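You operate a simulated robot arm through the tools that you are given. There is no shell and no other tool.

Carry out the task below with a simulated robot arm. There is one attempt and no reset: what you move stays moved.

Task
Brush disc six bare, then put the brush head on the park stand.
Fine: brush lever on for the work, off at the end; hands off the running head; stop at 0 m, no other disc touched by the brush. Set down upright: brush head.
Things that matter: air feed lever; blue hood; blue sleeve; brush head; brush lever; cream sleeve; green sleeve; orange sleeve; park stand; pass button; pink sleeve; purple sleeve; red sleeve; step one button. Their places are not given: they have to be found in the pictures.

It is judged by the outcome, as a careful person would: the job done as asked, and still so three seconds after it is handed in. It fails if anything else is knocked over, pushed out of place, dropped, spilled or broken.

Robot
A 7-joint arm with a fingered hand, fixed in place. Base frame: the origin is at the foot of the arm, x ahead of it, y to its left, z up; the work surface is at about z = 850. Units: mm, degrees, N and s.
With the tool pointing down near the work surface it reaches from about 400 to 880 mm from the base axis. Its first joint turns from -143.0 to 143.0 degrees. Payload 3 kg.
The TCP is the grasp point between the finger pads, 26 mm short of the fingertips. In the tool frame z runs along the fingers and y along their closing line. The gripper opens to 148 mm. The gripper's body begins 73 mm behind the TCP. The gripper is a hand of 3 fingers: y runs from the thumb to the fingers, the wrist lies at [0, 0, -229] in the tool frame, and closing takes about 1.5 s.
Orientation is that of the tool frame in the base frame, as [roll, pitch, yaw] about the fixed x, y, z axes, in that order (R = Rz(yaw) Ry(pitch) Rx(roll)). With the fingers straight down and closing along the base's y, the tool's x points along the base's -x, its y along +y and its z along -z.

Tools
- The arm moves only by the tool play_rows. Its argument "steps" is a list of rows, each an object of numbers (a shift or turn left out is 0, a gripper value left out holds the last): "x", "y", "z": the shift along the base's x, y, z in units of 25 mm (1.0 is 25 mm); "ax", "ay", "az": the turn, a rotation vector about the base's x, y, z in units of 6 degrees (1.0 is 6 degrees); "grip": the gripper command, from -1 (shut) to 1 (fully open), values between in proportion. In form: [{"x": .., "y": .., "z": .., "ax": .., "ay": .., "az": .., "grip": ..}, ...]. A call has 1 to 20 rows; each row shifts and turns the commanded pose from where the row before left it. A call with a number of a shift or a turn outside -1 to 1 is refused whole. Each row takes 0.2 s and may step no farther than 50 mm and 8.6 degrees from the row before; otherwise, or with a gripper value out of range, the whole call is refused. A pose out of reach is approached as far as the arm can. The call stops where the force on the tool passes 40 N (or 10 N more than at its start, if that is more) or the arm is blocked; 0.2 s more then pass. The fingers move at their own pace (about 153 mm/s each) and stop on an object; they squeeze with about 23 N. The grip force told is the motor's: it shows also when the fingers shut on nothing. Time passes only in rows, and 0.2 s behind the last, so rows that do not move let the fingers close. It gives the time, the measured TCP pose, the force on the tool (base axes), the opening and the grip force at its end, in the units of the frame above (readings bear some noise), with the torque about the TCP (base axes, N m) and any sound that the robot's microphone picked up, and new pictures: "views" is both (left out), scene, wrist or none.
- Cameras (640 x 400 px; columns grow to the right, rows downward): "scene" is fixed at [383.8, 506, 1485]; the picture's right is [-0.28, -0.96, 0.00], its down [-0.71, 0.21, -0.67] and it looks along [0.64, -0.19, -0.74] (base axes); focal length 214 px, centre (320, 200). "wrist" rides on the gripper at [68, -39, -90] in the tool frame; the picture's right is [0.50, 0.87, 0.00], its down [-0.66, 0.38, -0.65] and it looks along [-0.57, 0.33, 0.76] (tool axes); focal length 222 px, centre (320, 200).
- slide_trunk(by): slides the trunk up (or, below 0, down) by that many mm; the arm rides with it, the base frame stays. It gives what a move gives, with no picture.
- preshape(shape): the hand has 3 fingers and takes this shape, open, in about a second: jaw (thumb against the fingers, like two jaws); tri (thumb and two fingers); tip (a fingertip pinch); poke (one finger out to press); point (the index stretched); flat (the hand flat); cup (the hand cupped); fist (a fist). The gripper value then closes the fingers along that shape, each until it touches; the sizes above hold for jaw. It gives what a move gives, with no picture.
- probe_pixels(camera, pixels): for up to 12 pixels [column, row] of the newest picture of that camera ("zoom" is the newest enlarged one), the place [x, y, z] in the base frame of the surface seen there, good to about 2 mm, but the place of the scene camera against the robot may be out by one fixed shift of up to 25 mm in any direction. No time passes.
- close_up(camera, box): a new picture of the part [left, top, right, bottom] of that camera's present view, enlarged. No time passes.
- sign_off(): hands the job in; it is judged then, once.

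Unless the task says otherwise, let go and move clear before handing in.

The tools are called after "Request:" as a command line: name --argument value ..., lists and objects as JSON in quotes. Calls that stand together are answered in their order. play_rows: Moves the arm, as the interface text tells. Its arguments: {"type":"object","properties":{"steps":{"type":"array","items":{"type":"object","properties":{"x":{"type":"number"},"y":{"type":"number"},"z":{"type":"number"},"ax":{"type":"number"},"ay":{"type":"number"},"az":{"type":"number"},"grip":{"type":"number"}}}},"views":{"type":"string","enum":["both","scene","wrist","none"]}},"required":["steps"]} The other tools are called the same way: slide_trunk (by) slides the trunk up or down; preshape (shape) gives the hand a shape; probe_pixels (camera, pixels) gives the place of the surface under pixels of a picture; close_up (camera, box) takes an enlarged picture of a part of a camera's view; sign_off () hands the job in.

At the start:

```text
time_s: 0.0
tcp_pos: [739.8, 147.5, 1335.5]
ee_rot: [-179.9, -0.1, 180.0]
contact_force: [0.3, 0.4, -0.6]
moment: [-0.02, 0.03, 0.02]
grip_width: 147.7
gripper_force: 0.1
shape: jaw
trunk travel left (down, up): [-750.0, 140.0]
```

scene: 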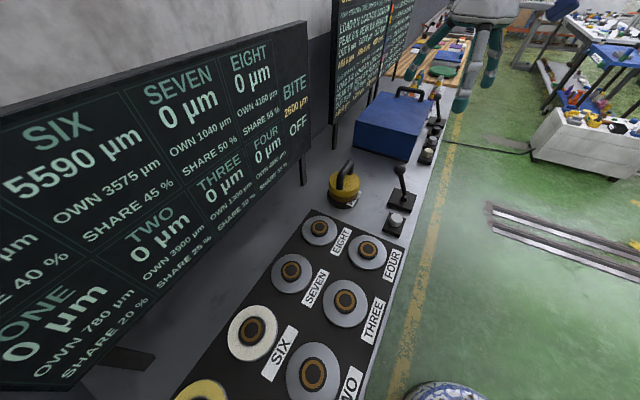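
wrist: 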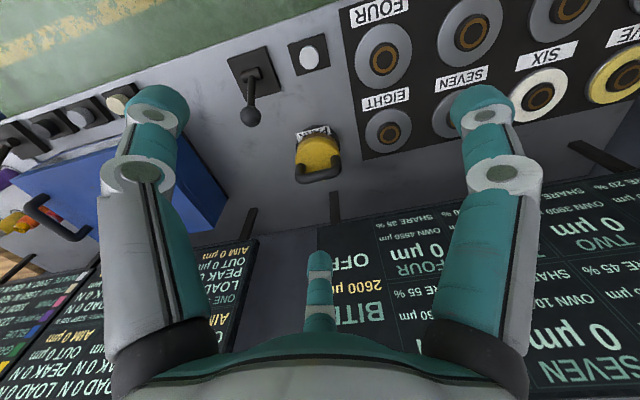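

The scene picture shows a board (SIX 5590 µm, BITE 2600 µm OFF), the numbered discs, a yellow brush head near (345,188) and levers near (400,190). I'll look closer at the boards, discs and levers first.

Request:
close_up --camera "scene" --box '[0, 20, 320, 220]'

Request:
close_up --camera "scene" --box '[0, 200, 320, 400]'

Request:
close_up --camera "scene" --box '[320, 0, 480, 100]'

Request:
close_up --camera "scene" --box '[300, 80, 460, 180]'

Request:
close_up --camera "scene" --box '[300, 140, 460, 240]'

Request:
close_up --camera "scene" --box '[160, 200, 480, 400]'

Request:
close_up --camera "wrist" --box '[0, 200, 640, 400]'

Request:
close_up --camera "wrist" --box '[0, 0, 640, 220]'

```text
2.00 times, centred on (160, 120) of scene
```

zoom: 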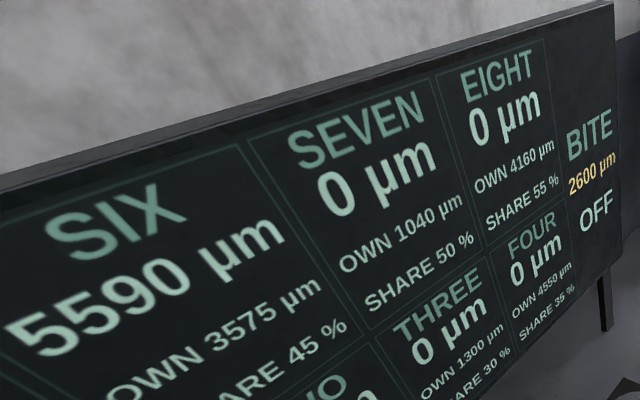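

```text
2.00 times, centred on (160, 300) of scene
```

zoom: 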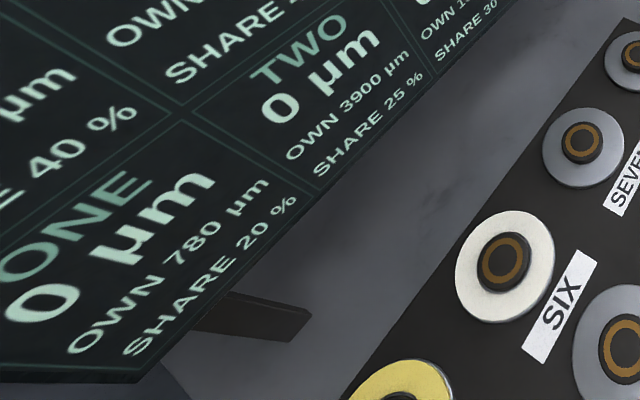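

```text
4.00 times, centred on (400, 50) of scene
```

zoom: 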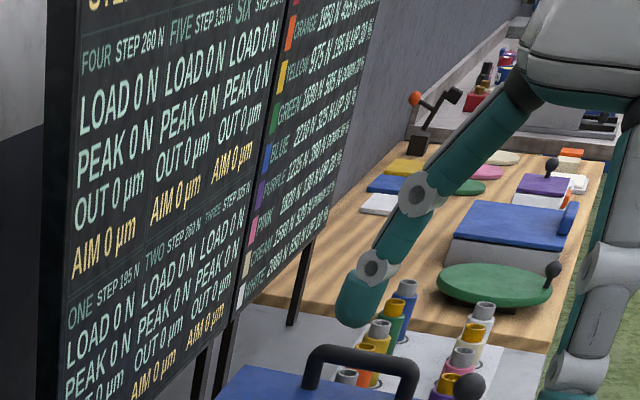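

```text
4.00 times, centred on (380, 130) of scene
```

zoom: 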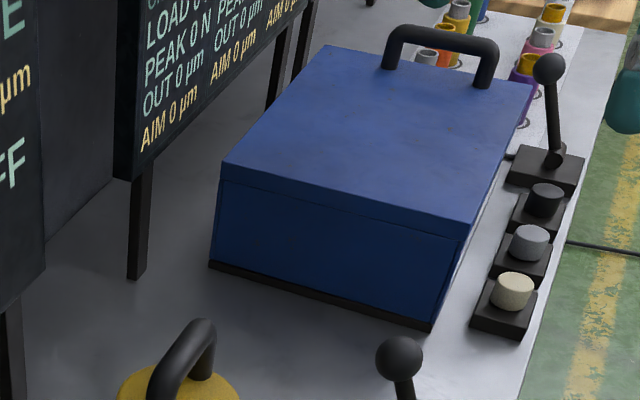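

```text
4.00 times, centred on (380, 190) of scene
```

zoom: 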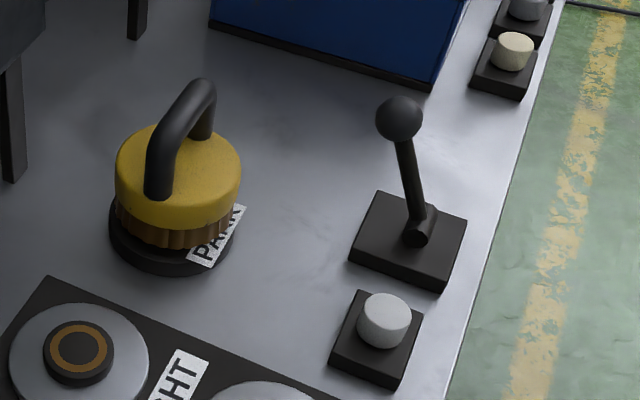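

```text
2.00 times, centred on (320, 300) of scene
```

zoom: 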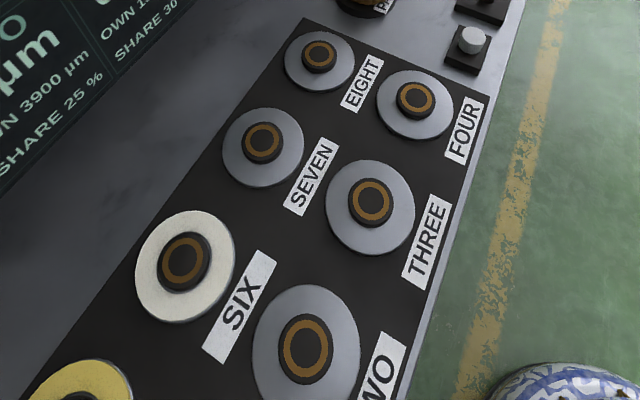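

```text
1.00 times, centred on (320, 300) of wrist (not enlarged: the box is as wide or as high as the picture)
```

zoom: 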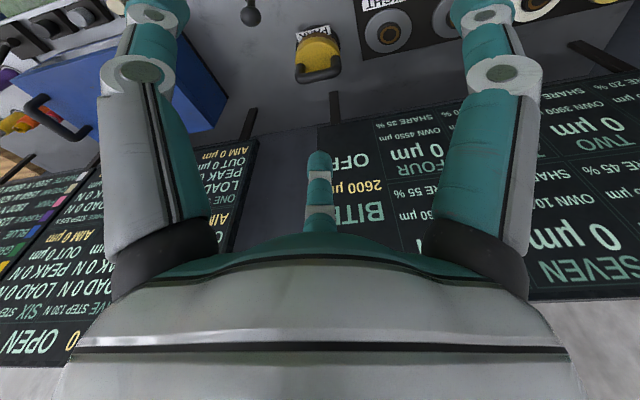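

```text
1.00 times, centred on (320, 110) of wrist (not enlarged: the box is as wide or as high as the picture)
```

zoom: 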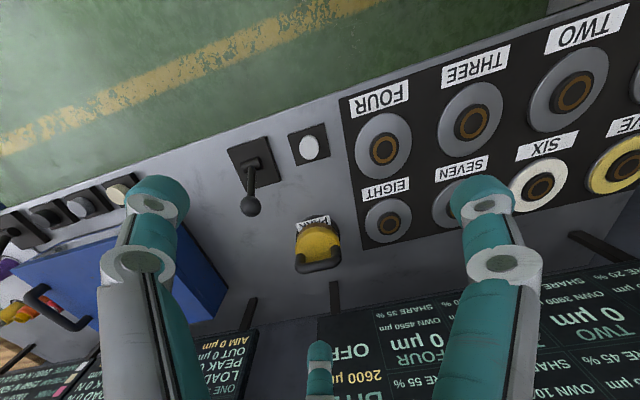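

The board names for each disc OWN and SHARE figures, but the FIVE panel is out of the picture. I'll probe the key places, then move the wrist camera towards +y to read the rest.

Request:
probe_pixels --camera "scene" --pixels '[[252, 331], [344, 170], [345, 200], [401, 170], [402, 205], [397, 218], [292, 272], [318, 230], [205, 390], [366, 252], [313, 370], [150, 150]]'

Request:
probe_pixels --camera "wrist" --pixels '[[540, 187], [385, 148], [310, 148], [250, 203], [255, 172], [318, 240], [320, 265], [303, 257], [338, 253], [384, 221], [313, 220], [625, 165]]'

Request:
play_rows --steps '[{"y": 1, "x": -1}, {"y": 1, "x": -1}, {"y": 1, "x": -1}, {"y": 1, "x": -1}, {"y": 1, "x": -1}, {"y": 1, "x": -1}, {"y": 1}, {"y": 1}, {"y": 1}, {"y": 1}]'

```text
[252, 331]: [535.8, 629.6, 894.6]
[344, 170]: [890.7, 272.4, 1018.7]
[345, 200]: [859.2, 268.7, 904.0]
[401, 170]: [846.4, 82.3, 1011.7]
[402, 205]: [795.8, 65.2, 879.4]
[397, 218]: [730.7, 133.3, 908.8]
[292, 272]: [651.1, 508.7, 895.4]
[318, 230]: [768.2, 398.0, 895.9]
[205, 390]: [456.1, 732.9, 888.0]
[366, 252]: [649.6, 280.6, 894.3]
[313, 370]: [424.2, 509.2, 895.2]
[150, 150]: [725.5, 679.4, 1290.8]
```

```text
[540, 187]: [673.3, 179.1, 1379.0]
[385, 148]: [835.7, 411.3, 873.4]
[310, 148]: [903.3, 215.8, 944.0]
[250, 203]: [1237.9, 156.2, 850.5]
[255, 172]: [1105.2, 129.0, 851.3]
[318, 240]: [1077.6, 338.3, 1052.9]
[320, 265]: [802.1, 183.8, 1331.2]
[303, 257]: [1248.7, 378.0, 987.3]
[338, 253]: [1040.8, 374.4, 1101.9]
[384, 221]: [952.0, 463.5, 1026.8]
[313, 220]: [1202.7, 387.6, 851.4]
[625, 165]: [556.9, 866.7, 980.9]
```

```text
time_s: 2.2
tcp_pos: [731.0, 256.1, 1335.3]
ee_rot: [-179.8, -0.1, 179.9]
contact_force: [0.4, -0.2, -0.3]
moment: [0.0, -0.01, -0.02]
grip_width: 148.0
gripper_force: 0.1
shape: jaw
out of reach, approached as far as the arm can: row 1, 2, 3, 4, 5, 6
trunk travel left (down, up): [-750.0, 140.0]
```

scene: 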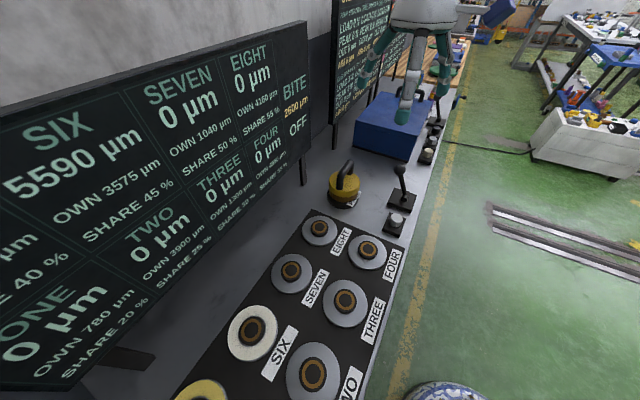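
wrist: 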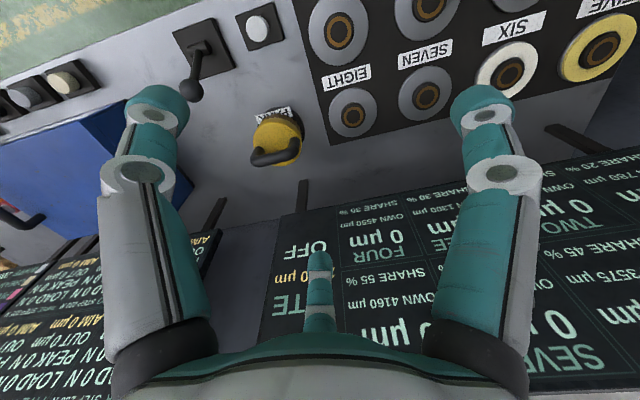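

The wrist view shows the board upside down and its left (FIVE/ONE) end is still cut off. I'll turn the hand about the vertical and move further toward +y.

Request:
play_rows --steps '[{"az": 1, "y": 1}, {"az": 1, "y": 1}, {"az": 1, "y": 1}, {"az": 1, "y": 1}, {"az": 1, "y": 1}, {"az": 1}, {"az": 1}]'

```text
time_s: 3.8
tcp_pos: [727.6, 354.7, 1326.6]
ee_rot: [180.0, 0.0, -137.9]
contact_force: [-0.4, 0.3, 0.2]
moment: [-0.03, -0.01, -0.01]
grip_width: 147.9
gripper_force: 0.0
shape: jaw
out of reach, approached as far as the arm can: row 5
trunk travel left (down, up): [-750.0, 140.0]
```

scene: 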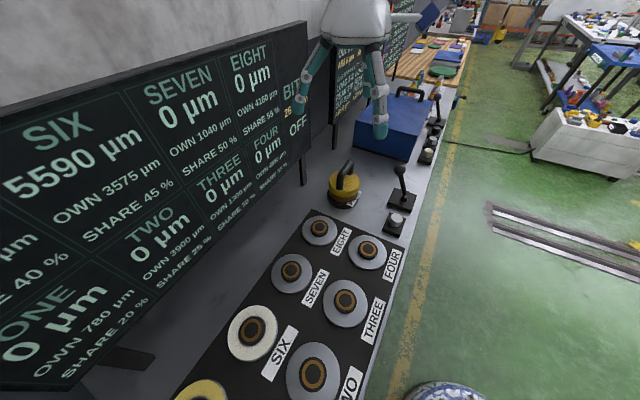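
wrist: 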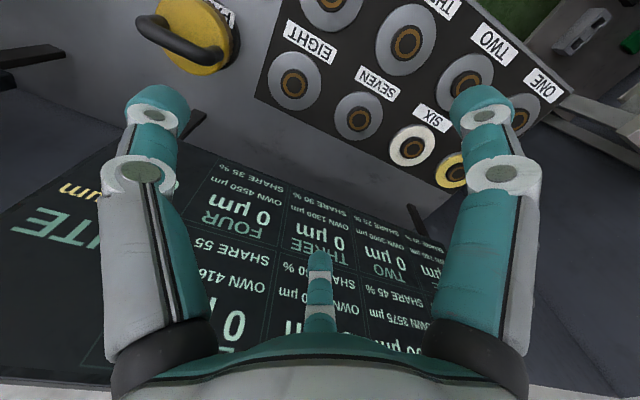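

The board's left end is still hidden behind a finger, and the hand is rather near the board. I'll lower the hand and draw it back from the board.

Request:
play_rows --steps '[{"z": -1, "x": -0.5, "y": -0.5}, {"z": -1, "x": -0.5, "y": -0.5}, {"z": -1, "x": -0.5, "y": -0.5}, {"z": -1, "x": -0.5, "y": -0.5}, {"z": -1, "x": -1}, {"x": -1, "y": 0.5}, {"x": -1, "y": 0.5}, {"x": -1, "y": 0.5}, {"x": -1, "y": 1}, {"x": -1, "y": 1}]'

```text
time_s: 6.0
tcp_pos: [585.2, 363.6, 1202.3]
ee_rot: [-180.0, 0.0, -138.0]
contact_force: [-0.8, 0.3, -0.7]
moment: [0.02, 0.02, 0.04]
grip_width: 148.0
gripper_force: 0.2
shape: jaw
out of reach, approached as far as the arm can: row 6, 7, 8
trunk travel left (down, up): [-750.0, 140.0]
```

scene: 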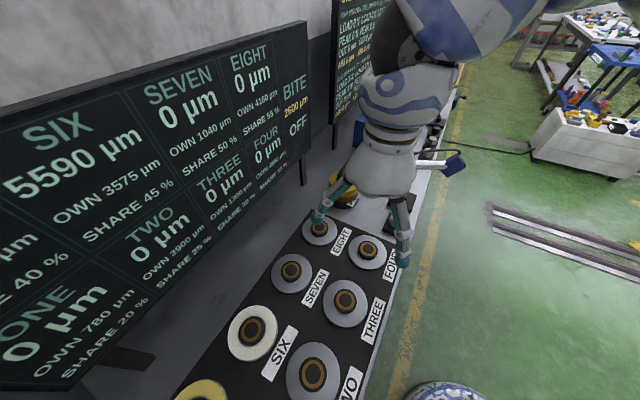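
wrist: 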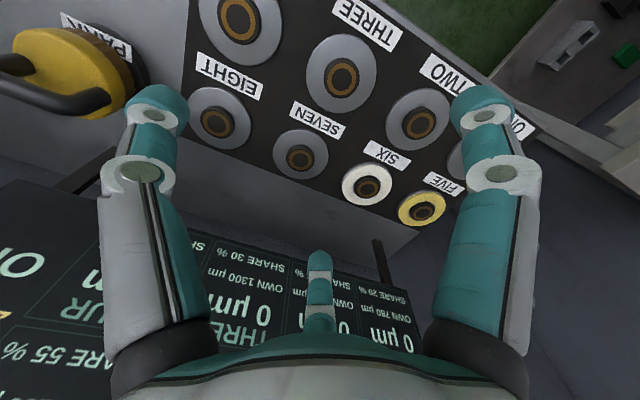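

FIVE is the yellow disc at (422,208) in the wrist view; the panel for it is out of view below. I'll tilt the hand so the camera looks up toward the board.

Request:
play_rows --steps '[{"ax": 0.9, "ay": -0.3}, {"ax": 0.9, "ay": -0.3}, {"ax": 0.9, "ay": -0.3}, {"ax": 0.9, "ay": -0.3}, {"ax": 0.9, "ay": -0.3}, {"ax": 0.9, "ay": -0.3}]'

```text
time_s: 7.4
tcp_pos: [597.0, 382.2, 1189.0]
ee_rot: [161.4, 29.3, -143.0]
contact_force: [-0.6, 0.1, 0.4]
moment: [0.0, 0.01, -0.01]
grip_width: 148.0
gripper_force: 0.2
shape: jaw
out of reach, approached as far as the arm can: row 1, 2
trunk travel left (down, up): [-750.0, 140.0]
```

scene: 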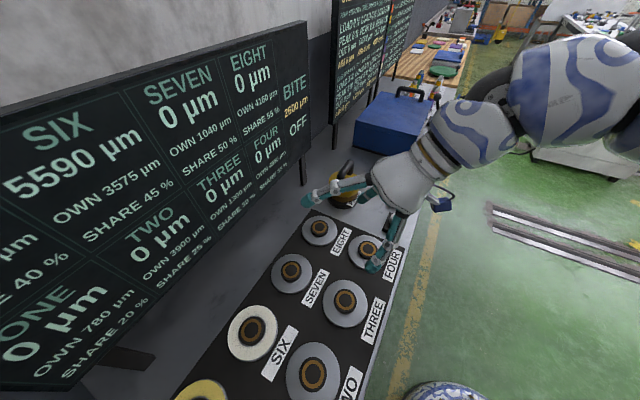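
wrist: 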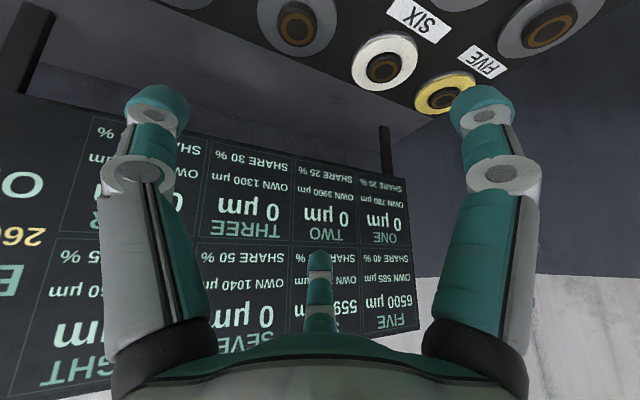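

The FIVE panel reads 6500 µm, OWN 585, SHARE 40 % and SIX reads 5590/3575/45 %. I'll level the hand again and probe the discs and brush head with the wrist camera, since the scene camera may be shifted.

Request:
probe_pixels --camera "wrist" --pixels '[[385, 66], [385, 88], [385, 42], [360, 68], [415, 62], [442, 97], [295, 25], [550, 27]]'

Request:
play_rows --steps '[{"ax": -0.9, "ay": 0.3}, {"ax": -0.9, "ay": 0.3}, {"ax": -0.9, "ay": 0.3}, {"ax": -0.9, "ay": 0.3}, {"ax": -0.9, "ay": 0.3, "y": -1, "x": 1}, {"ax": -0.9, "ay": 0.3, "y": -1, "x": 1}, {"y": -1, "x": 1, "az": -1}, {"y": -1, "x": 1, "az": -1}, {"y": -1, "x": 1, "az": -1}, {"y": -1, "az": -1}, {"y": -1, "az": -1}]'

```text
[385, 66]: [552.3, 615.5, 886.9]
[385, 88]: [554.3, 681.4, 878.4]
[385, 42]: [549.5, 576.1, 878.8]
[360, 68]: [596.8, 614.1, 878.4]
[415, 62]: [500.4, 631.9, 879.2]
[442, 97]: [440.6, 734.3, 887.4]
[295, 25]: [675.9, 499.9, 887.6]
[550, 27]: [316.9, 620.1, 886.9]
```

```text
time_s: 9.8
tcp_pos: [721.5, 207.0, 1188.7]
ee_rot: [179.9, 0.1, -168.1]
contact_force: [-0.3, 0.3, -0.9]
moment: [0.03, 0.01, 0.04]
grip_width: 148.1
gripper_force: 0.0
shape: jaw
trunk travel left (down, up): [-750.0, 140.0]
```

scene: 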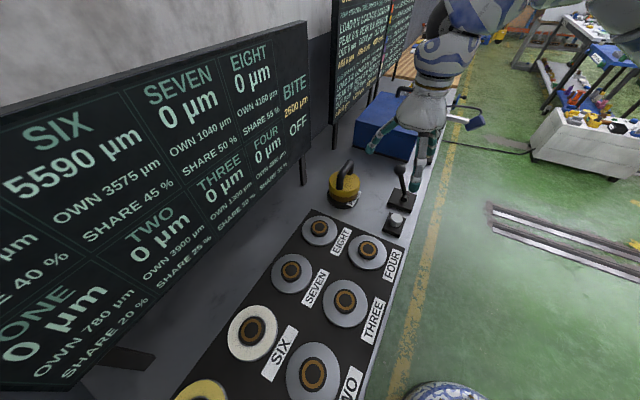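
wrist: 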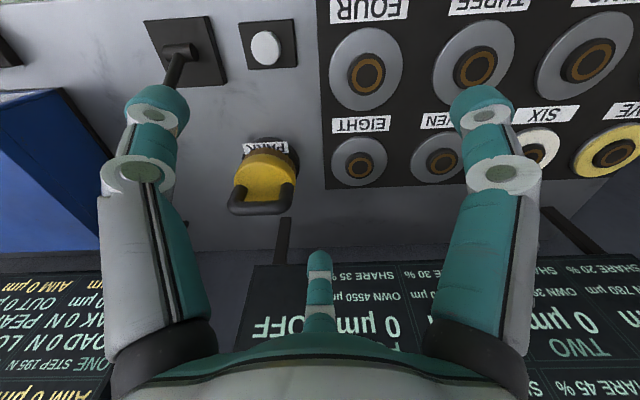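

The brush head on PARK is at wrist (264,180), the brush lever near (185,55), and the white pass button at (265,46). I'll zoom in on these and probe them.

Request:
close_up --camera "wrist" --box '[130, 0, 330, 125]'

Request:
close_up --camera "wrist" --box '[190, 125, 350, 225]'

Request:
probe_pixels --camera "wrist" --pixels '[[239, 193], [235, 208], [262, 210], [291, 192], [285, 205], [264, 175], [264, 160], [264, 147], [265, 45], [185, 50], [180, 75], [195, 70]]'

```text
3.20 times, centred on (230, 62) of wrist
```

zoom: 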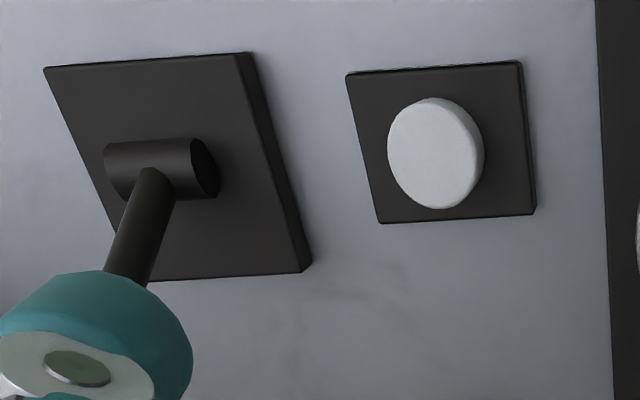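

```text
4.00 times, centred on (270, 175) of wrist
```

zoom: 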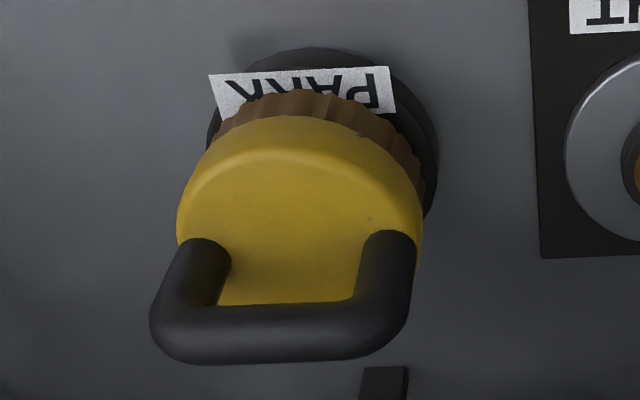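

```text
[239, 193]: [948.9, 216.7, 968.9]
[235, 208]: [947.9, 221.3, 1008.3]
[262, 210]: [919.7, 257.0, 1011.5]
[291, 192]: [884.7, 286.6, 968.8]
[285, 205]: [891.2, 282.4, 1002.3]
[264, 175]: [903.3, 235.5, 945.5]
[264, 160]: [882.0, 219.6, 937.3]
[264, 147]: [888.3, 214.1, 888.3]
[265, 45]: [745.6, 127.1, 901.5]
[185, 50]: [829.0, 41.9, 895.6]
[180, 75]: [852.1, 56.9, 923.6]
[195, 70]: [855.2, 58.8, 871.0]
```

The head's handle bar runs from about (949,217) to (886,286) at z≈1011, about 950 mm from the base, past the stated reach. I'll lower the trunk in stages (re-raising the hand) to gain reach.

Request:
slide_trunk --by -100

Request:
play_rows --steps '[{"z": 1, "az": -1}, {"z": 1, "az": -1}, {"z": 1, "az": -1}, {"z": 1, "az": -1}]' --views "none"

Request:
slide_trunk --by -100

Request:
play_rows --steps '[{"z": 1, "az": -1}, {"z": 1, "az": -1}, {"z": 1, "az": -1}, {"z": 1, "az": -1}, {"az": -1}, {"az": -1}]'

```text
time_s: 11.1
tcp_pos: [721.7, 207.4, 1089.8]
ee_rot: [179.9, 0.1, -168.0]
contact_force: [0.1, -0.4, 0.4]
moment: [-0.01, 0.02, 0.05]
grip_width: 147.9
gripper_force: 0.0
shape: jaw
trunk travel left (down, up): [-650.0, 240.0]
```

```text
time_s: 12.1
tcp_pos: [721.5, 206.9, 1189.9]
ee_rot: [179.8, 0.1, 167.9]
contact_force: [-0.4, -0.5, 0.5]
moment: [-0.01, -0.01, 0.03]
grip_width: 148.0
gripper_force: 0.0
shape: jaw
trunk travel left (down, up): [-650.0, 240.0]
```

```text
time_s: 13.5
tcp_pos: [721.9, 207.1, 1089.2]
ee_rot: [-179.9, 0.1, 168.0]
contact_force: [-1.7, -0.2, -0.2]
moment: [0.03, -0.01, -0.02]
grip_width: 147.9
gripper_force: 0.0
shape: jaw
trunk travel left (down, up): [-550.0, 340.0]
```

```text
time_s: 14.9
tcp_pos: [725.9, 209.6, 1177.1]
ee_rot: [179.9, 0.1, 131.9]
contact_force: [-0.6, -0.1, -0.2]
moment: [0.02, 0.01, 0.01]
grip_width: 148.0
gripper_force: 0.0
shape: jaw
out of reach, approached as far as the arm can: row 4
trunk travel left (down, up): [-550.0, 340.0]
```

scene: 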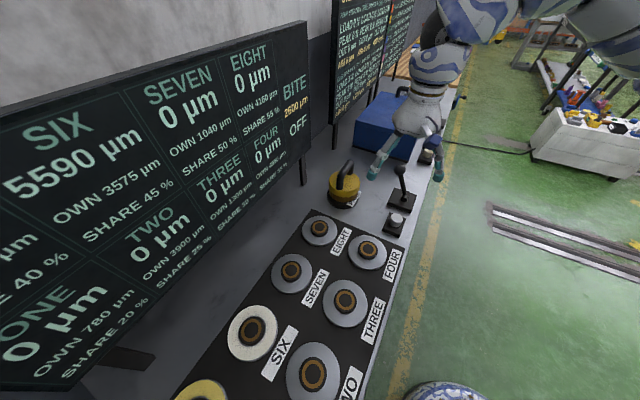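
wrist: 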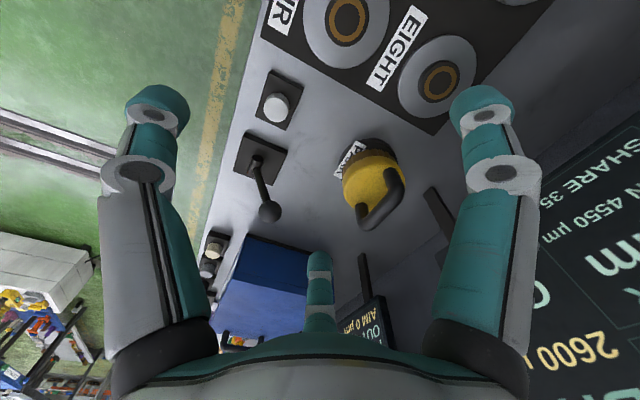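

Now the wrist view shows the lever ball at (270,211), pass button at (277,107) and handle bar around (380,205). I'll zoom and probe.

Request:
close_up --camera "wrist" --box '[220, 80, 420, 240]'

Request:
probe_pixels --camera "wrist" --pixels '[[402, 185], [398, 200], [385, 210], [372, 222], [361, 216], [370, 190], [350, 185], [277, 107], [270, 211], [259, 185], [258, 163], [247, 158]]'

Request:
probe_pixels --camera "wrist" --pixels '[[278, 160], [340, 170], [360, 150], [398, 163], [344, 198], [300, 210], [440, 82], [440, 110], [440, 60], [412, 85], [472, 80], [300, 160]]'

```text
2.50 times, centred on (320, 160) of wrist
```

zoom: 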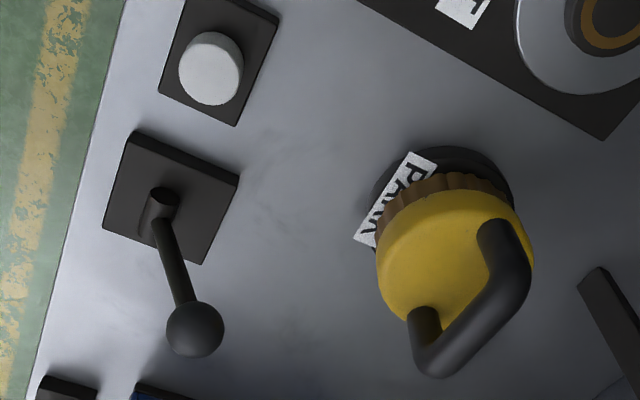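

```text
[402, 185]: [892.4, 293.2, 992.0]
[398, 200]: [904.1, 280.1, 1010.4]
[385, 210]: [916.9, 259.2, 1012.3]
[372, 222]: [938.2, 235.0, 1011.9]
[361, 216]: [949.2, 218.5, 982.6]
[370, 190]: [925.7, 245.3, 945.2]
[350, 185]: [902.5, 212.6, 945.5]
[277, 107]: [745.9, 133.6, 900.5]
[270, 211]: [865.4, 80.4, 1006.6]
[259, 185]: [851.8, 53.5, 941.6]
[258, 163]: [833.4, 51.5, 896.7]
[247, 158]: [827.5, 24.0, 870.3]
```

```text
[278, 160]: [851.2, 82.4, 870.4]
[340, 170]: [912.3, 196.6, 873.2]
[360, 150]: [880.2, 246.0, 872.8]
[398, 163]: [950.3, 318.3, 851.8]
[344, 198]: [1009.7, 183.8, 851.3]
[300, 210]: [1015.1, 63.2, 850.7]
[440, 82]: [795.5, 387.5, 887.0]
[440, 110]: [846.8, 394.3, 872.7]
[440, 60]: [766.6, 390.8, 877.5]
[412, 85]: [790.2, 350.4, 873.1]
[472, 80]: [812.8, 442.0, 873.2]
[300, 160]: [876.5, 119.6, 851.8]
```

The bar's middle is about (919,257), top z≈1012, direction (-0.6,0.8). I'll try moving above it with the closing line across the bar to test reach.

Request:
play_rows --steps '[{"x": 0.97, "y": 0.23, "z": -0.33, "az": -0.8}, {"x": 0.97, "y": 0.23, "z": -0.33}, {"x": 0.97, "y": 0.23, "z": -0.33}, {"x": 0.97, "y": 0.23, "z": -0.33}, {"x": 0.97, "y": 0.23, "z": -0.33}, {"x": 0.97, "y": 0.23, "z": -0.33}, {"x": 0.97, "y": 0.23, "z": -0.33}, {"x": 0.97, "y": 0.23, "z": -0.33}]'

```text
time_s: 16.7
tcp_pos: [831.0, 235.2, 1142.1]
ee_rot: [-180.0, 0.1, 127.3]
contact_force: [-0.1, 0.4, -0.2]
moment: [0.04, 0.01, -0.05]
grip_width: 147.9
gripper_force: 0.1
shape: jaw
out of reach, approached as far as the arm can: row 5, 6, 7, 8
trunk travel left (down, up): [-550.0, 340.0]
```

scene: 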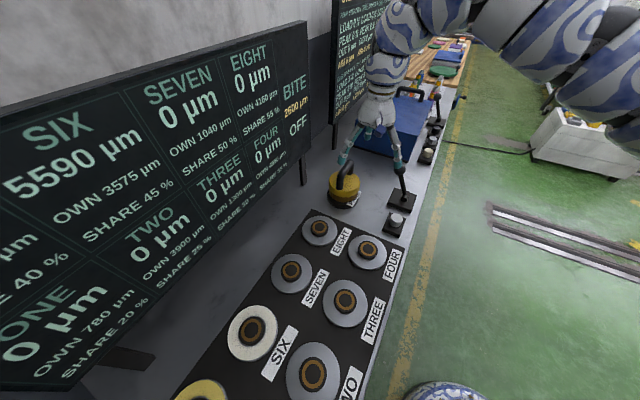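
wrist: 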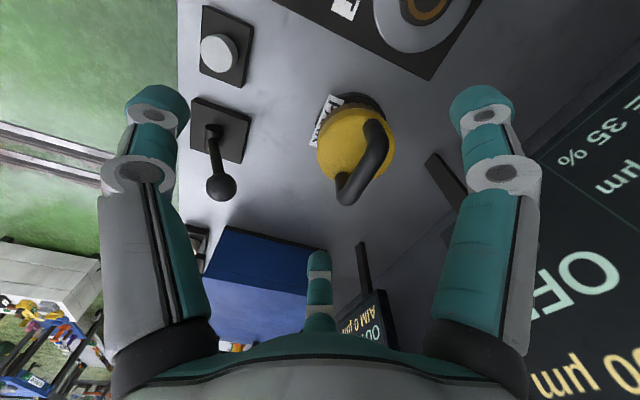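

At full stretch the vertical hand stops at r≈863, so I need to tilt the fingers outward about 30° around the bar axis. I'll bring the trunk up 100 and then do the tilted approach with a narrower opening.

Request:
slide_trunk --by 100

Request:
play_rows --steps '[{"ax": 0.605, "ay": -0.796, "z": -1, "grip": -0.15}, {"ax": 0.605, "ay": -0.796, "z": -1}, {"ax": 0.605, "ay": -0.796, "z": -1}, {"ax": 0.605, "ay": -0.796, "z": -1}, {"ax": 0.605, "ay": -0.796, "z": -0.8}, {"x": 0.4}, {"x": 0.4}]'

```text
time_s: 18.0
tcp_pos: [830.0, 236.3, 1242.8]
ee_rot: [-179.9, 0.0, 127.2]
contact_force: [0.5, -1.2, 0.1]
moment: [0.02, 0.02, 0.0]
grip_width: 148.1
gripper_force: 0.0
shape: jaw
trunk travel left (down, up): [-650.0, 240.0]
```

```text
time_s: 19.6
tcp_pos: [849.9, 235.5, 1120.1]
ee_rot: [150.0, 0.0, 127.2]
contact_force: [0.0, 0.5, -0.7]
moment: [-0.03, -0.02, -0.03]
grip_width: 62.9
gripper_force: 0.1
shape: jaw
trunk travel left (down, up): [-650.0, 240.0]
```

scene: 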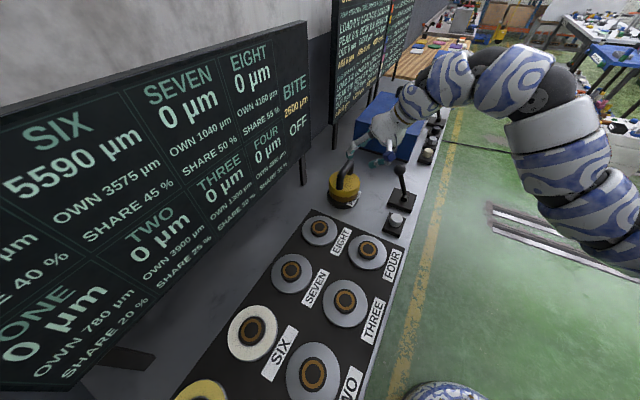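
wrist: 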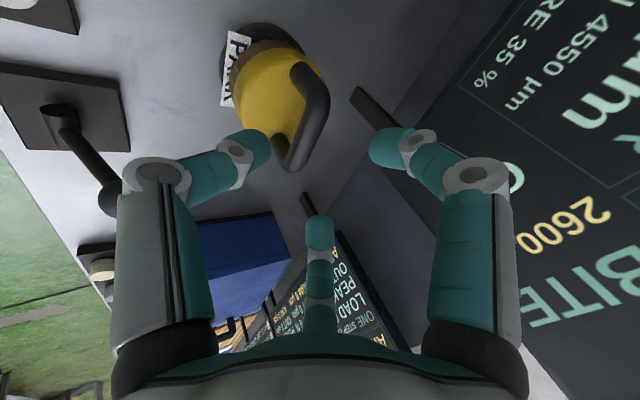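

The hand is tilted 30° and above the bar; the middle digit at (320,230) might foul the bar, so I'll probe where the digits are.

Request:
probe_pixels --camera "wrist" --pixels '[[320, 220], [320, 240], [320, 270], [320, 300], [255, 145], [385, 140], [300, 110], [320, 100], [295, 160], [285, 165], [310, 75]]'

Request:
close_up --camera "scene" --box '[290, 80, 450, 220]'

Request:
close_up --camera "wrist" --box '[200, 0, 440, 150]'

```text
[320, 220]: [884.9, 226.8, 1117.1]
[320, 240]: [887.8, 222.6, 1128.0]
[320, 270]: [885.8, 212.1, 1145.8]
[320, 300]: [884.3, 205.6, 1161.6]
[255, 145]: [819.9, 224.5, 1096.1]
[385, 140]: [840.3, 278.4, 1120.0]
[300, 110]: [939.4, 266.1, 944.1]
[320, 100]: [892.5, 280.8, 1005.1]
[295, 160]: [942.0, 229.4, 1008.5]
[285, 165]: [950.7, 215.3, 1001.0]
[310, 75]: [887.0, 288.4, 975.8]
```

```text
2.86 times, centred on (370, 150) of scene
```

zoom: 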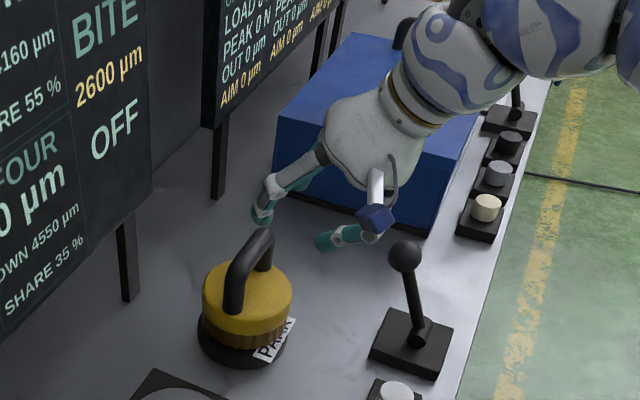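

```text
2.67 times, centred on (320, 75) of wrist
```

zoom: 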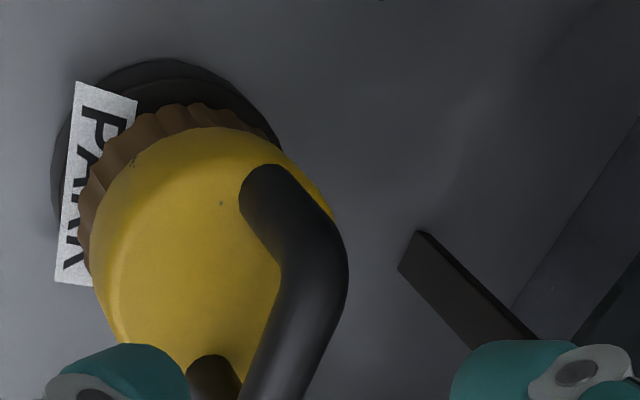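

The two fingers lie on the outer side at about ±34 mm along the bar and the thumb on the inner side, so they straddle the bar. I'll shift along the bar and approach along the tilted axis partway.

Request:
play_rows --steps '[{"x": 0.62, "y": -0.81}, {"x": 0.398, "y": 0.3025, "z": -0.866}, {"x": 0.398, "y": 0.3025, "z": -0.866}, {"x": 0.398, "y": 0.3025, "z": -0.866}]'

Request:
close_up --camera "scene" --box '[290, 120, 450, 220]'

```text
time_s: 20.6
tcp_pos: [895.4, 238.7, 1057.0]
ee_rot: [149.9, 0.0, 127.2]
contact_force: [-0.5, 0.1, 0.2]
moment: [0.03, 0.03, -0.01]
grip_width: 63.0
gripper_force: 0.0
shape: jaw
trunk travel left (down, up): [-650.0, 240.0]
```

scene: 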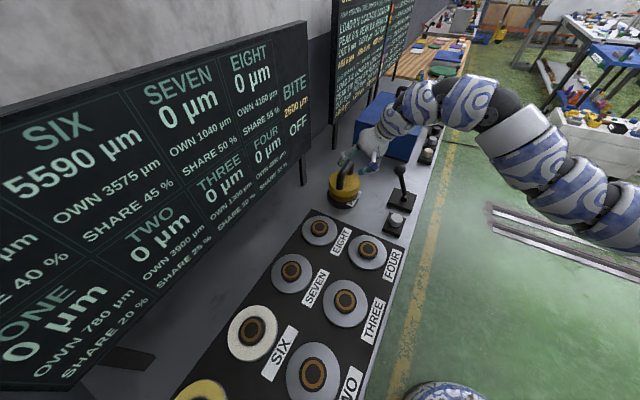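
wrist: 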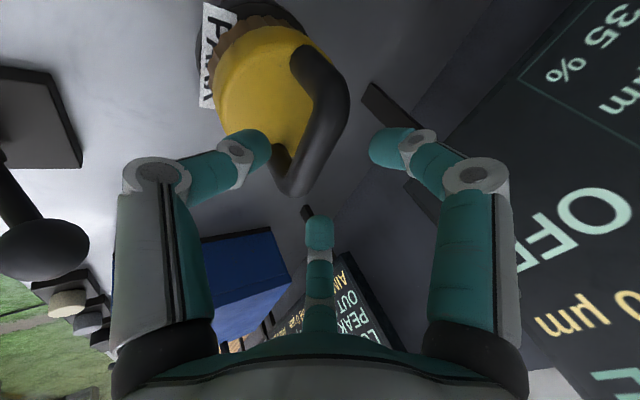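

```text
4.00 times, centred on (370, 170) of scene
```

zoom: 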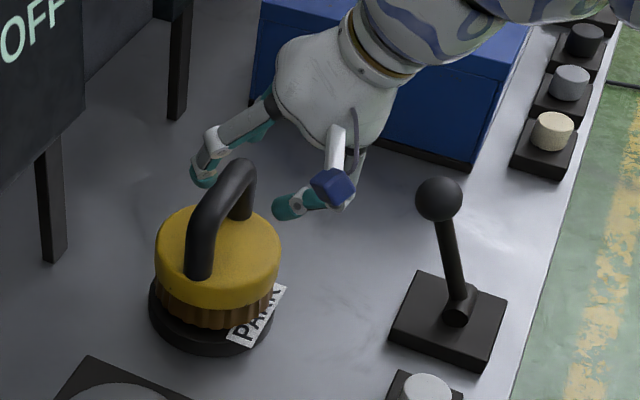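

The thumb at (250,150) is inside the arch and the fingers outside. I'll probe the bar surface again for fine alignment.

Request:
probe_pixels --camera "wrist" --pixels '[[330, 110], [318, 125], [340, 125], [310, 150], [300, 150], [320, 160], [295, 175], [340, 95], [255, 145], [375, 140], [320, 220], [283, 155]]'

```text
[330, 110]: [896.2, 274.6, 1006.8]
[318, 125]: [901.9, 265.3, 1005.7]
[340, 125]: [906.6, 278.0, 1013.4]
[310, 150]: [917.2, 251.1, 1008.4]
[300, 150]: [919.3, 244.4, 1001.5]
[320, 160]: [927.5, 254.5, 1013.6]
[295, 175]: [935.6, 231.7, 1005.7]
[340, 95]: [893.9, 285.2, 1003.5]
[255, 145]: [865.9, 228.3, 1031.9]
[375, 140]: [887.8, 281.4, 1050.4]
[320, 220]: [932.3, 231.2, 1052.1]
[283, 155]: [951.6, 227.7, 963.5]
```

Alignment is within a few mm; the bar is rotated about 5° more, so I'll add a small yaw, go onto the bar and close.

Request:
play_rows --steps '[{"x": 0.31, "y": 0.22, "z": -0.68, "az": 0.27}, {"x": 0.31, "y": 0.22, "z": -0.68, "az": 0.27}, {"x": 0.31, "y": 0.22, "z": -0.66, "az": 0.27}]'

Request:
close_up --camera "scene" --box '[290, 120, 450, 220]'

```text
time_s: 21.4
tcp_pos: [919.4, 254.9, 1007.7]
ee_rot: [149.8, 0.0, 132.0]
contact_force: [-0.1, -0.3, 0.0]
moment: [0.0, -0.02, 0.0]
grip_width: 63.2
gripper_force: 0.0
shape: jaw
trunk travel left (down, up): [-650.0, 240.0]
```

scene: 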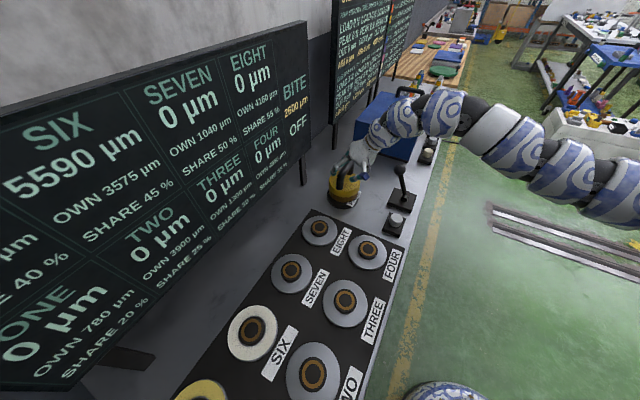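
wrist: 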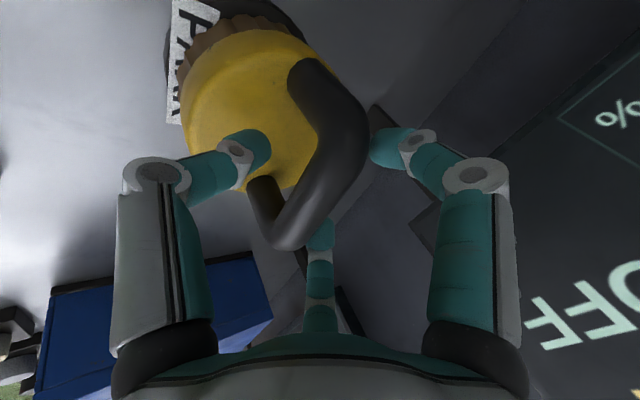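

```text
4.00 times, centred on (370, 170) of scene
```

zoom: 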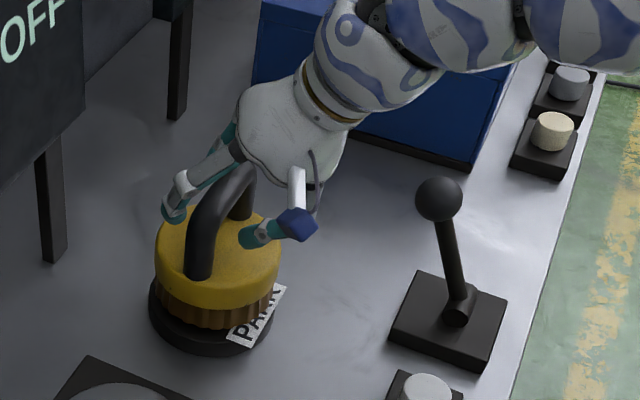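

The digits straddle the bar with nothing touching. I'll close on it.

Request:
play_rows --steps '[{"grip": -1}, {"grip": -1}, {"grip": -1}, {"grip": -1}, {"grip": -1}, {"grip": -1}, {"grip": -1}, {"grip": -1}]'

Request:
close_up --camera "scene" --box '[290, 120, 450, 220]'

```text
time_s: 23.2
tcp_pos: [920.3, 255.2, 1006.4]
ee_rot: [150.1, 0.0, 132.1]
contact_force: [-0.6, -0.4, -9.9]
moment: [-0.07, 0.11, -0.02]
grip_width: 11.2
gripper_force: 23.4
shape: jaw
trunk travel left (down, up): [-650.0, 240.0]
```

scene: 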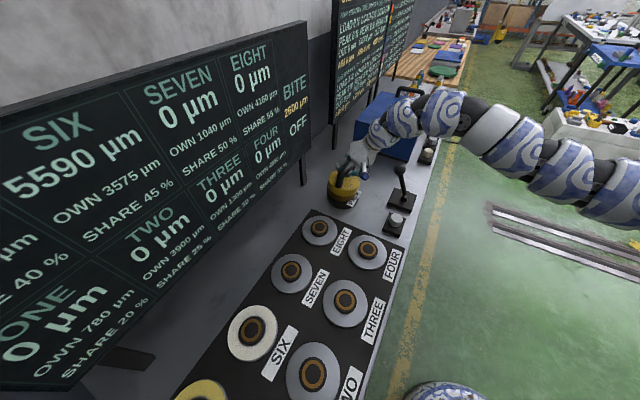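
wrist: 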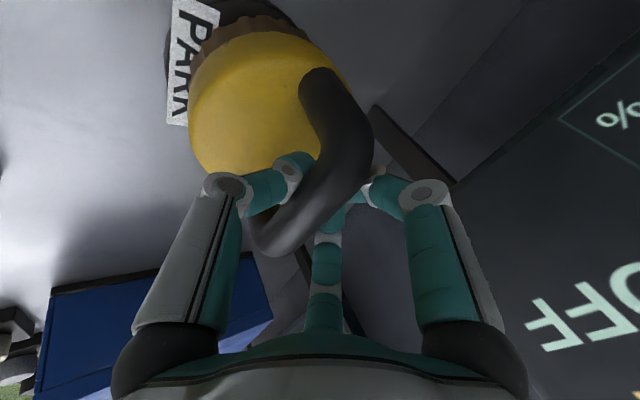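

```text
4.00 times, centred on (370, 170) of scene
```

zoom: 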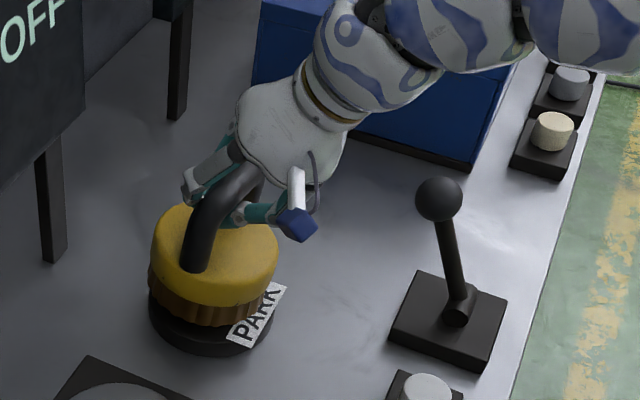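

The fingers closed (11 mm, 23 N) but the head seems to have tilted a bit with the hand. I'll probe the cap top to measure the tilt.

Request:
probe_pixels --camera "wrist" --pixels '[[210, 75], [250, 50], [290, 55], [215, 130], [250, 110], [290, 130], [240, 150], [300, 90]]'

Request:
close_up --camera "wrist" --box '[150, 0, 410, 260]'

```text
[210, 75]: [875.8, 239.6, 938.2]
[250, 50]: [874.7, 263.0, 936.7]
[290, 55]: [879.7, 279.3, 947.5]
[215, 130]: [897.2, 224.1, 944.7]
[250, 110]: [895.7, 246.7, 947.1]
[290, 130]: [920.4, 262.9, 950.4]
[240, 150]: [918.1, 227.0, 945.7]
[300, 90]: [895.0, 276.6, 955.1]
```

```text
1.54 times, centred on (280, 130) of wrist
```

zoom: 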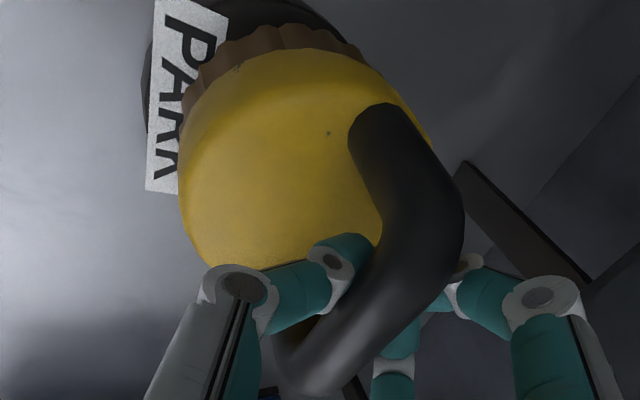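

The cap is only tilted about 6°. I'll lift straight up and look at how it hangs.

Request:
play_rows --steps '[{"z": 0.4}, {"z": 0.6}, {"z": 0.8}, {"z": 0.8}, {}]'

Request:
close_up --camera "scene" --box '[290, 120, 450, 220]'

```text
time_s: 24.4
tcp_pos: [920.1, 255.3, 1071.4]
ee_rot: [150.0, 0.0, 132.0]
contact_force: [-0.1, 0.0, -9.9]
moment: [-0.03, 0.1, 0.02]
grip_width: 10.9
gripper_force: 22.7
shape: jaw
trunk travel left (down, up): [-650.0, 240.0]
```

scene: 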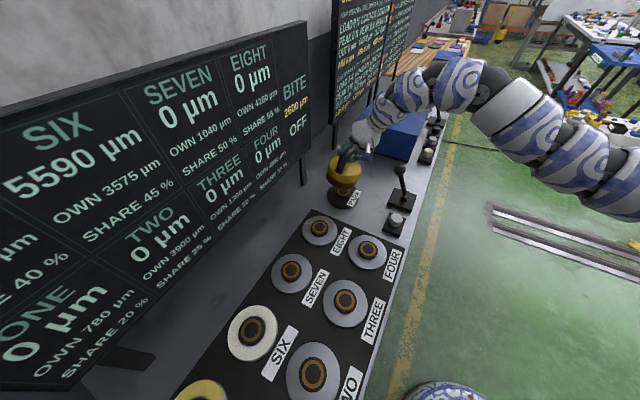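
wrist: 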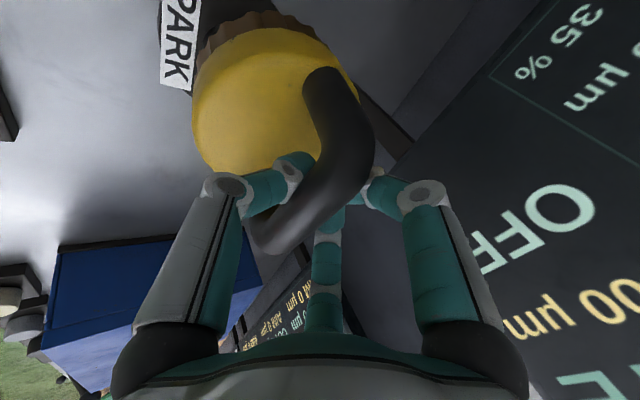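

```text
4.00 times, centred on (370, 170) of scene
```

zoom: 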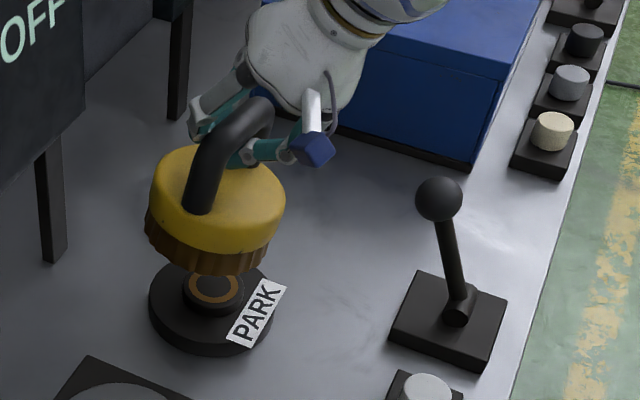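

The head is lifted (≈10 N) and the park stand's hub is visible. I'll probe the cap for its tilt and the stand's hub for later.

Request:
probe_pixels --camera "zoom" --pixels '[[213, 288], [160, 310], [210, 345], [265, 275], [500, 300], [438, 200], [200, 225], [220, 235], [260, 200], [165, 190]]'

Request:
probe_pixels --camera "wrist" --pixels '[[225, 75], [260, 50], [295, 60], [215, 130], [250, 110], [285, 130], [240, 150], [275, 80], [300, 110]]'

```text
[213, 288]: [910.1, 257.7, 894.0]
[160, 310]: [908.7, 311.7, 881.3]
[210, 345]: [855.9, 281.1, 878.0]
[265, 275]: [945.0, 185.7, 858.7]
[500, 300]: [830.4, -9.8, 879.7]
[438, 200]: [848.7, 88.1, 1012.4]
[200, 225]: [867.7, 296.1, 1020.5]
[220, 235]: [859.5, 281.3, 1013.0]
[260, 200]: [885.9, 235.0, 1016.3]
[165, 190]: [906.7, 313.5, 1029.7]
```

```text
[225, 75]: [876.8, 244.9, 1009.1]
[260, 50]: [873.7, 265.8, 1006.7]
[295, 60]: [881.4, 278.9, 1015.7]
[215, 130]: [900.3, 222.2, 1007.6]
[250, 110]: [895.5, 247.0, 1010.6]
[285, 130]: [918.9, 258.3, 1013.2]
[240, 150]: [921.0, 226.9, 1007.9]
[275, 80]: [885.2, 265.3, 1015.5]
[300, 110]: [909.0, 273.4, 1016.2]
```

The cap slopes about 10° (rising toward +y). I'll lift a bit more, level it by turning about x, and check again before carrying.

Request:
play_rows --steps '[{"z": 0.8}, {"z": 0.8}, {"z": 0.8, "ax": -0.4}, {"ax": -0.6}, {"ax": -0.6}, {}]'

Request:
close_up --camera "scene" --box '[290, 120, 450, 220]'

Request:
probe_pixels --camera "wrist" --pixels '[[225, 75], [260, 55], [295, 60], [215, 130], [250, 110], [285, 130], [240, 150], [275, 80], [300, 110]]'

```text
time_s: 25.8
tcp_pos: [920.0, 255.3, 1130.2]
ee_rot: [156.5, 7.1, 132.6]
contact_force: [0.2, -0.6, -9.8]
moment: [0.04, 0.1, 0.03]
grip_width: 10.2
gripper_force: 23.2
shape: jaw
trunk travel left (down, up): [-650.0, 240.0]
```

scene: 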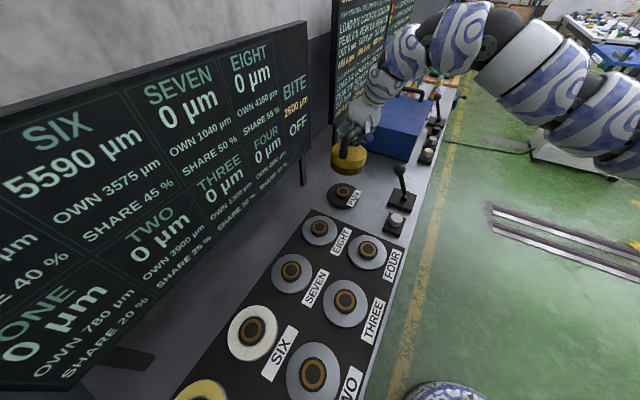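
wrist: 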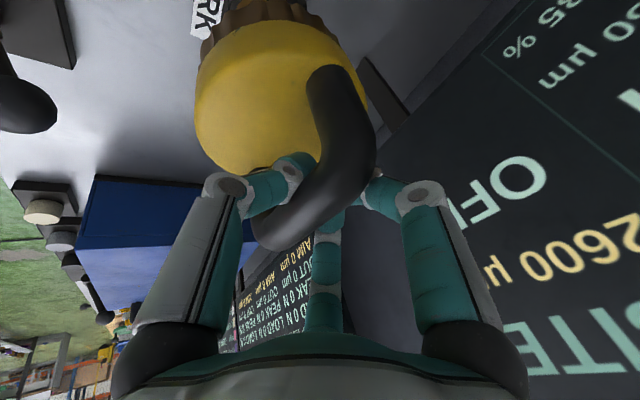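

```text
4.00 times, centred on (370, 170) of scene
```

zoom: 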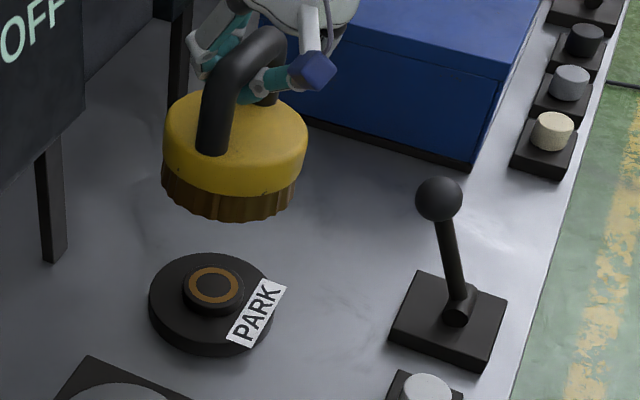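

```text
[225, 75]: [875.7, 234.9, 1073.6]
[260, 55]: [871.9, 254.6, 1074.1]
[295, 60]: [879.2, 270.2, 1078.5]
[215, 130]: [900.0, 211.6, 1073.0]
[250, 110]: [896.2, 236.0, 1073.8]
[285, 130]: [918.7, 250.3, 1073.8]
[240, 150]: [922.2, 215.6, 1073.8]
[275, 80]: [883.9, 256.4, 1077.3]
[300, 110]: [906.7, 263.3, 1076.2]
```

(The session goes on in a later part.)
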